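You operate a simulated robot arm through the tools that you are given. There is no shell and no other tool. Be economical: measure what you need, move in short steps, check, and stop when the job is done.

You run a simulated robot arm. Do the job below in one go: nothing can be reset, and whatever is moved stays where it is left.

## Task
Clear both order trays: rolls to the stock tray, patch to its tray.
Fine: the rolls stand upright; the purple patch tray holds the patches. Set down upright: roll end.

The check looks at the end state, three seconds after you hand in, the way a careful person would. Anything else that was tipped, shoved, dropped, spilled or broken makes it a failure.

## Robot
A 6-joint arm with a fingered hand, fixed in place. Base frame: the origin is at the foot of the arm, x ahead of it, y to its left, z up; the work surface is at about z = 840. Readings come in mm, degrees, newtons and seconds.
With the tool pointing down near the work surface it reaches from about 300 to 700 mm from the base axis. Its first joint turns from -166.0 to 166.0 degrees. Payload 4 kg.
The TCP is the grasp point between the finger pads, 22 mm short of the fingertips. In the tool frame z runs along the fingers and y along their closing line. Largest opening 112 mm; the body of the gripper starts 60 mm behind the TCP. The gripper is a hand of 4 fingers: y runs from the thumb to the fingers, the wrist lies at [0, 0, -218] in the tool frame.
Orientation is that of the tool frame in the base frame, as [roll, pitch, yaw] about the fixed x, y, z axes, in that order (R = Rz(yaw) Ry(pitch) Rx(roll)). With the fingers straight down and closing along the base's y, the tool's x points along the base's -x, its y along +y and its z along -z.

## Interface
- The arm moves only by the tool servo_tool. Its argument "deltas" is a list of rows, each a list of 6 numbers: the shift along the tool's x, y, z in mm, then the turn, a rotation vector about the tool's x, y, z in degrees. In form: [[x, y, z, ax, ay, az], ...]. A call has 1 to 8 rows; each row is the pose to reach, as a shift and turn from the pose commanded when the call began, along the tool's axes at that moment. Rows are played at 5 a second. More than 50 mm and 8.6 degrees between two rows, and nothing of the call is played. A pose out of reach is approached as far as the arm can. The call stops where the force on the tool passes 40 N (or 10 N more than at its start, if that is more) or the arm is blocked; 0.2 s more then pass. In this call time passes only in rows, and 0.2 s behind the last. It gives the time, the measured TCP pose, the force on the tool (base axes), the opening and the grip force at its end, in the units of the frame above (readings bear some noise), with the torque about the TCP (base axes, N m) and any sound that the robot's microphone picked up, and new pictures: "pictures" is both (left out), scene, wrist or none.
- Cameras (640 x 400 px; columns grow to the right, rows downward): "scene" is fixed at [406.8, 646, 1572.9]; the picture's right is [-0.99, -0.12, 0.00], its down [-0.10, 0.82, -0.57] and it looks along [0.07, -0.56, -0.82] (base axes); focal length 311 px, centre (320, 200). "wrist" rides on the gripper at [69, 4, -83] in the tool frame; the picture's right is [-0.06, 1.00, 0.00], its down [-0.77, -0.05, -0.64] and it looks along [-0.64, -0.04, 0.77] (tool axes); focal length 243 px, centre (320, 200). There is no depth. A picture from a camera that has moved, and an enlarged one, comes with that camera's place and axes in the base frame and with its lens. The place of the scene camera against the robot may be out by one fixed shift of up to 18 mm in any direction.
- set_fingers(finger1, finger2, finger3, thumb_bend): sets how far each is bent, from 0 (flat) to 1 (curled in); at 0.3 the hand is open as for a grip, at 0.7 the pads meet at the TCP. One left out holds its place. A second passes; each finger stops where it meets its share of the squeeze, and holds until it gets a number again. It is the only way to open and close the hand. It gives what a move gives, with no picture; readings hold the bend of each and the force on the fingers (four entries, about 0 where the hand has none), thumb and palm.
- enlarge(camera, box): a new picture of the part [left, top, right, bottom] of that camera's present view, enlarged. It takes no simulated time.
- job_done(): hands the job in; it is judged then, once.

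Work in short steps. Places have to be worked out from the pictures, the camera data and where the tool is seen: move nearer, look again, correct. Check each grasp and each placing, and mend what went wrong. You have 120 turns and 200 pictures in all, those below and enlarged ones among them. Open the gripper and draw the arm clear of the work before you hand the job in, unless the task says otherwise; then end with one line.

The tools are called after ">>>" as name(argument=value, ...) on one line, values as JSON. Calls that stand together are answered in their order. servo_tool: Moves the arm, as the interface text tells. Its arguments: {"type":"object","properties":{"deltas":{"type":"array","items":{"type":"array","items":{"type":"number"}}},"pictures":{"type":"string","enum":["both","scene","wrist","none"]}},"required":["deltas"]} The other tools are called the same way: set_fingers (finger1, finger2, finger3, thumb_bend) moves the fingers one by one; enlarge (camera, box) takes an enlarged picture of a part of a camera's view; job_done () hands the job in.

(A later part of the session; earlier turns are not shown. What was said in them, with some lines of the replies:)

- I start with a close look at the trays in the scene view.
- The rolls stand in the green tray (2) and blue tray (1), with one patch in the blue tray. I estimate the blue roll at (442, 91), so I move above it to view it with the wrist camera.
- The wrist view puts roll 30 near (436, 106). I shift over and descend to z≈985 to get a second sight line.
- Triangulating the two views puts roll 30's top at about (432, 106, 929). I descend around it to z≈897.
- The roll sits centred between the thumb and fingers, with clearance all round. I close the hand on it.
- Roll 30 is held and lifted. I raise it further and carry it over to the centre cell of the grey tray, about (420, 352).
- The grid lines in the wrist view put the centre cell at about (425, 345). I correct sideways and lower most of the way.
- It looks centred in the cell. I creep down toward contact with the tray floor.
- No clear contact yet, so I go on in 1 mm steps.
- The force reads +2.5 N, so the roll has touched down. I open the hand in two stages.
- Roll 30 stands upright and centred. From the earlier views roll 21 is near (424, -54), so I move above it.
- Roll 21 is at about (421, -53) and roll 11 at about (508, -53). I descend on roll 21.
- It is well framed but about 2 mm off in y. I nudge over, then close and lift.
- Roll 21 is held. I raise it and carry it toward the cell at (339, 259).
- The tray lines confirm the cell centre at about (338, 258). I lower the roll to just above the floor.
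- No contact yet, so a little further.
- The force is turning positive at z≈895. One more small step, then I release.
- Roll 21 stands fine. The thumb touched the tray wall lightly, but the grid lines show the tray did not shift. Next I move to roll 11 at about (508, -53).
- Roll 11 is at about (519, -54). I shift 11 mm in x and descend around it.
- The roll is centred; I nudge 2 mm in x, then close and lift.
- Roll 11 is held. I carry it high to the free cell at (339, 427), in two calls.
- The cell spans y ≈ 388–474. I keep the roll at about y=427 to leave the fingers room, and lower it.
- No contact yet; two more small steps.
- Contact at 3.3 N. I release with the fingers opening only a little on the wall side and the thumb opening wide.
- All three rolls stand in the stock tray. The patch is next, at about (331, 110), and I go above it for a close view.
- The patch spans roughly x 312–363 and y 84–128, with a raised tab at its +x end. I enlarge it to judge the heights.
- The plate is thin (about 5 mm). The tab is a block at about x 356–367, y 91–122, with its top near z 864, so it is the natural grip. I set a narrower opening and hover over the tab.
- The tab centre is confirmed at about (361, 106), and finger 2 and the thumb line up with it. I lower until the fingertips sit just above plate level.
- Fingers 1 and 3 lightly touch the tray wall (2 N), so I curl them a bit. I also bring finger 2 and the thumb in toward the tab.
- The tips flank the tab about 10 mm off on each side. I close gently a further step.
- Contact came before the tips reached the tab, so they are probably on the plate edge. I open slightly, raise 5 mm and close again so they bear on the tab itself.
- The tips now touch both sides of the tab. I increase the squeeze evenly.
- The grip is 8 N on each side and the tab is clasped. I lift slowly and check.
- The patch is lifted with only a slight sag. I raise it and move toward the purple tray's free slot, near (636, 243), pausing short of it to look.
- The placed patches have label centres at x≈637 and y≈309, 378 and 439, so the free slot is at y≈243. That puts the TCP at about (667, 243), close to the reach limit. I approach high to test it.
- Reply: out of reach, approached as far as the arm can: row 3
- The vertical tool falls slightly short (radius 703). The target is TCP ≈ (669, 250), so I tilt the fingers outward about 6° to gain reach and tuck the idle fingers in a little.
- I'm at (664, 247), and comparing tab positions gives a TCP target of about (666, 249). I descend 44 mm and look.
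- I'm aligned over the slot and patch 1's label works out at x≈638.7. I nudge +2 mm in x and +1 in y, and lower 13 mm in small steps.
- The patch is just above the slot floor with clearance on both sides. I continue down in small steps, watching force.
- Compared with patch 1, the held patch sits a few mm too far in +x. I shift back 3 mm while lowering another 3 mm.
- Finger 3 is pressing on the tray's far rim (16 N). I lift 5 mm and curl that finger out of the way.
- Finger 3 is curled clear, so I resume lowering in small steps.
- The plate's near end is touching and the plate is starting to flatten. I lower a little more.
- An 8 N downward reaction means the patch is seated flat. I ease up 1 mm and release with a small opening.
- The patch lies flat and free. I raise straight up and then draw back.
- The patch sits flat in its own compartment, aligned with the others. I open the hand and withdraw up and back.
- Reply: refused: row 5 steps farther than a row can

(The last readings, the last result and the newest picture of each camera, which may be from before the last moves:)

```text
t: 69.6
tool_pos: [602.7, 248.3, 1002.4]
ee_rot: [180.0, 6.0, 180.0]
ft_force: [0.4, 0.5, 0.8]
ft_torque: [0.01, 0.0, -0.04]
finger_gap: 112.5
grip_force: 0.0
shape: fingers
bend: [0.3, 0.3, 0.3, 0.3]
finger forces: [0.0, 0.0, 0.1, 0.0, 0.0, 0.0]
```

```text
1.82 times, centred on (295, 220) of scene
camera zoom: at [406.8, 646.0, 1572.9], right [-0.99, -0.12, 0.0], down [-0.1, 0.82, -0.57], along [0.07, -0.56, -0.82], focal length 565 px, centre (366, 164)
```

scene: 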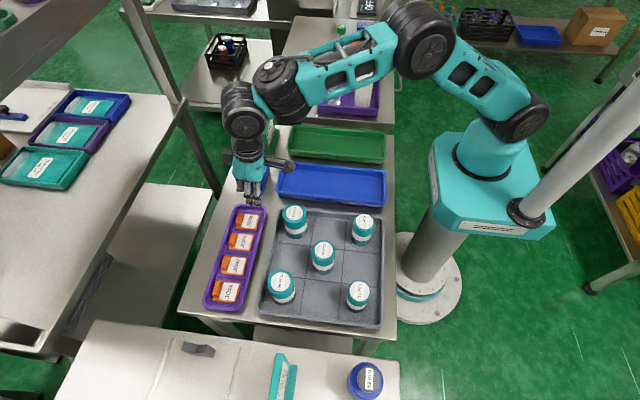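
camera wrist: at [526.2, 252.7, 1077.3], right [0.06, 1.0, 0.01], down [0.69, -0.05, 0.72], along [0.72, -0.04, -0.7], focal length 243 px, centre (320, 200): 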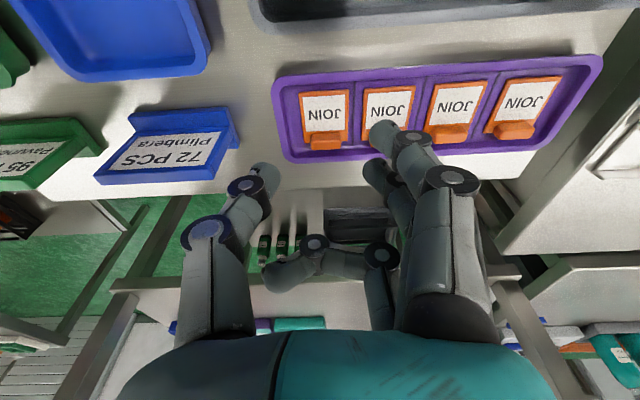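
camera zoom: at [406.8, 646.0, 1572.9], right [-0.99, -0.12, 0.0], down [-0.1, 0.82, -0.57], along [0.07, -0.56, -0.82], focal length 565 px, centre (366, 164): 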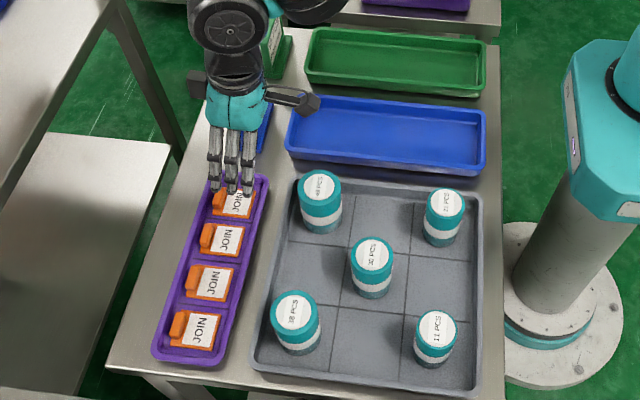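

The layout looks right. The retreat was refused because one step was too long, so I repeat it with shorter rows.

>>> servo_tool(deltas=[[-4, 0, -40, 0, 0, 0], [-8, 0, -80, 0, 0, 0], [25, 0, -95, 0, 2, 0], [65, 10, -105, 0, 4, 0], [100, 30, -110, 0, 6, 0], [135, 55, -113, 0, 6, 0], [170, 80, -116, 0, 6, 0], [205, 105, -120, 0, 6, 0]])

>>> enlarge(camera="scene", box=[190, 110, 400, 330])

```text
t: 71.4
tool_pos: [385.1, 352.6, 1100.9]
ee_rot: [-180.0, 0.1, -180.0]
ft_force: [-0.4, 0.2, -0.8]
ft_torque: [0.01, 0.01, 0.01]
finger_gap: 112.8
grip_force: 0.1
shape: fingers
bend: [0.3, 0.3, 0.3, 0.3]
finger forces: [0.0, 0.0, 0.1, 0.1, 0.1, 0.1]
camera wrist: at [316.2, 357.8, 1182.5], right [0.06, 1.0, 0.0], down [0.77, -0.05, 0.64], along [0.64, -0.04, -0.77], focal length 243 px, centre (320, 200)
```

scene: 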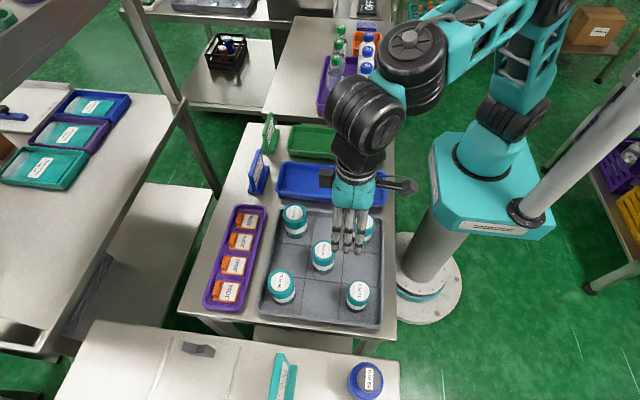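
wrist: 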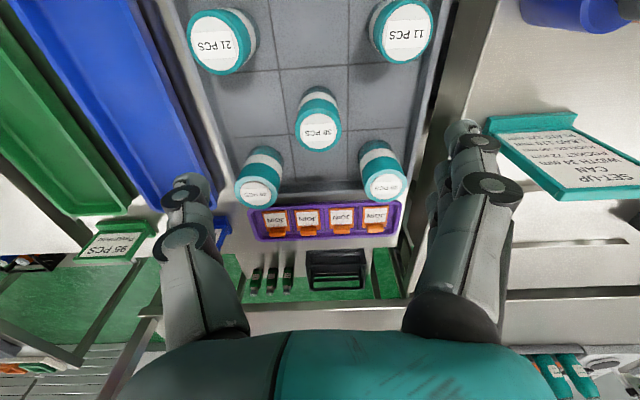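

```text
1.82 times, centred on (295, 220) of scene
camera zoom: at [406.8, 646.0, 1572.9], right [-0.99, -0.12, 0.0], down [-0.1, 0.82, -0.57], along [0.07, -0.56, -0.82], focal length 565 px, centre (366, 164)
```

zoom: 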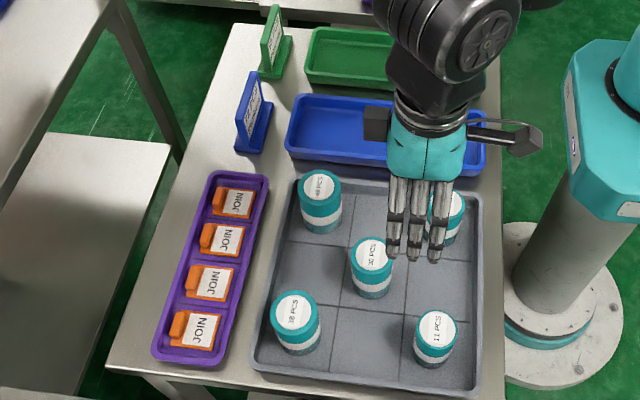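

Both order trays are empty, and the rolls and patches are in place. I move the arm back to its starting area before handing in.

>>> servo_tool(deltas=[[42, 15, 0, 0, 0, 0], [84, 30, 0, 0, 0, 0], [127, 45, 0, 0, 0, 0]], pictures="scene")

```text
t: 72.2
tool_pos: [258.5, 398.2, 1099.2]
ee_rot: [-179.9, 0.0, 179.9]
ft_force: [0.5, -0.5, -0.8]
ft_torque: [0.02, 0.02, 0.0]
finger_gap: 112.8
grip_force: 0.0
shape: fingers
bend: [0.3, 0.3, 0.3, 0.3]
finger forces: [0.1, 0.0, 0.0, 0.1, 0.0, 0.0]
```

scene: 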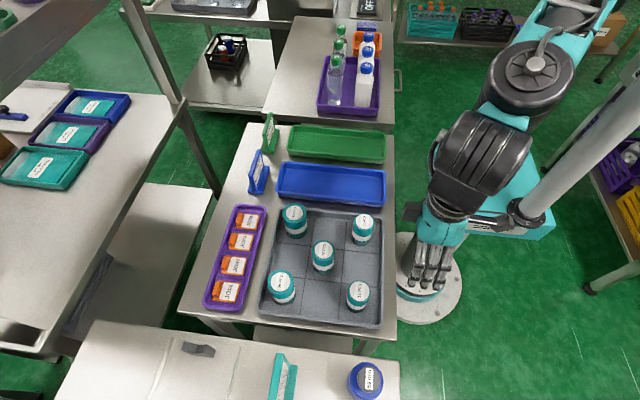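

Everything is in place and the arm is clear with the hand open, so I hand in.

>>> job_done()

```text
The job is handed in.
```

Both order trays are empty: the three rolls stand upright in the grey stock tray, and the patch lies flat in the free slot of the purple patch tray.
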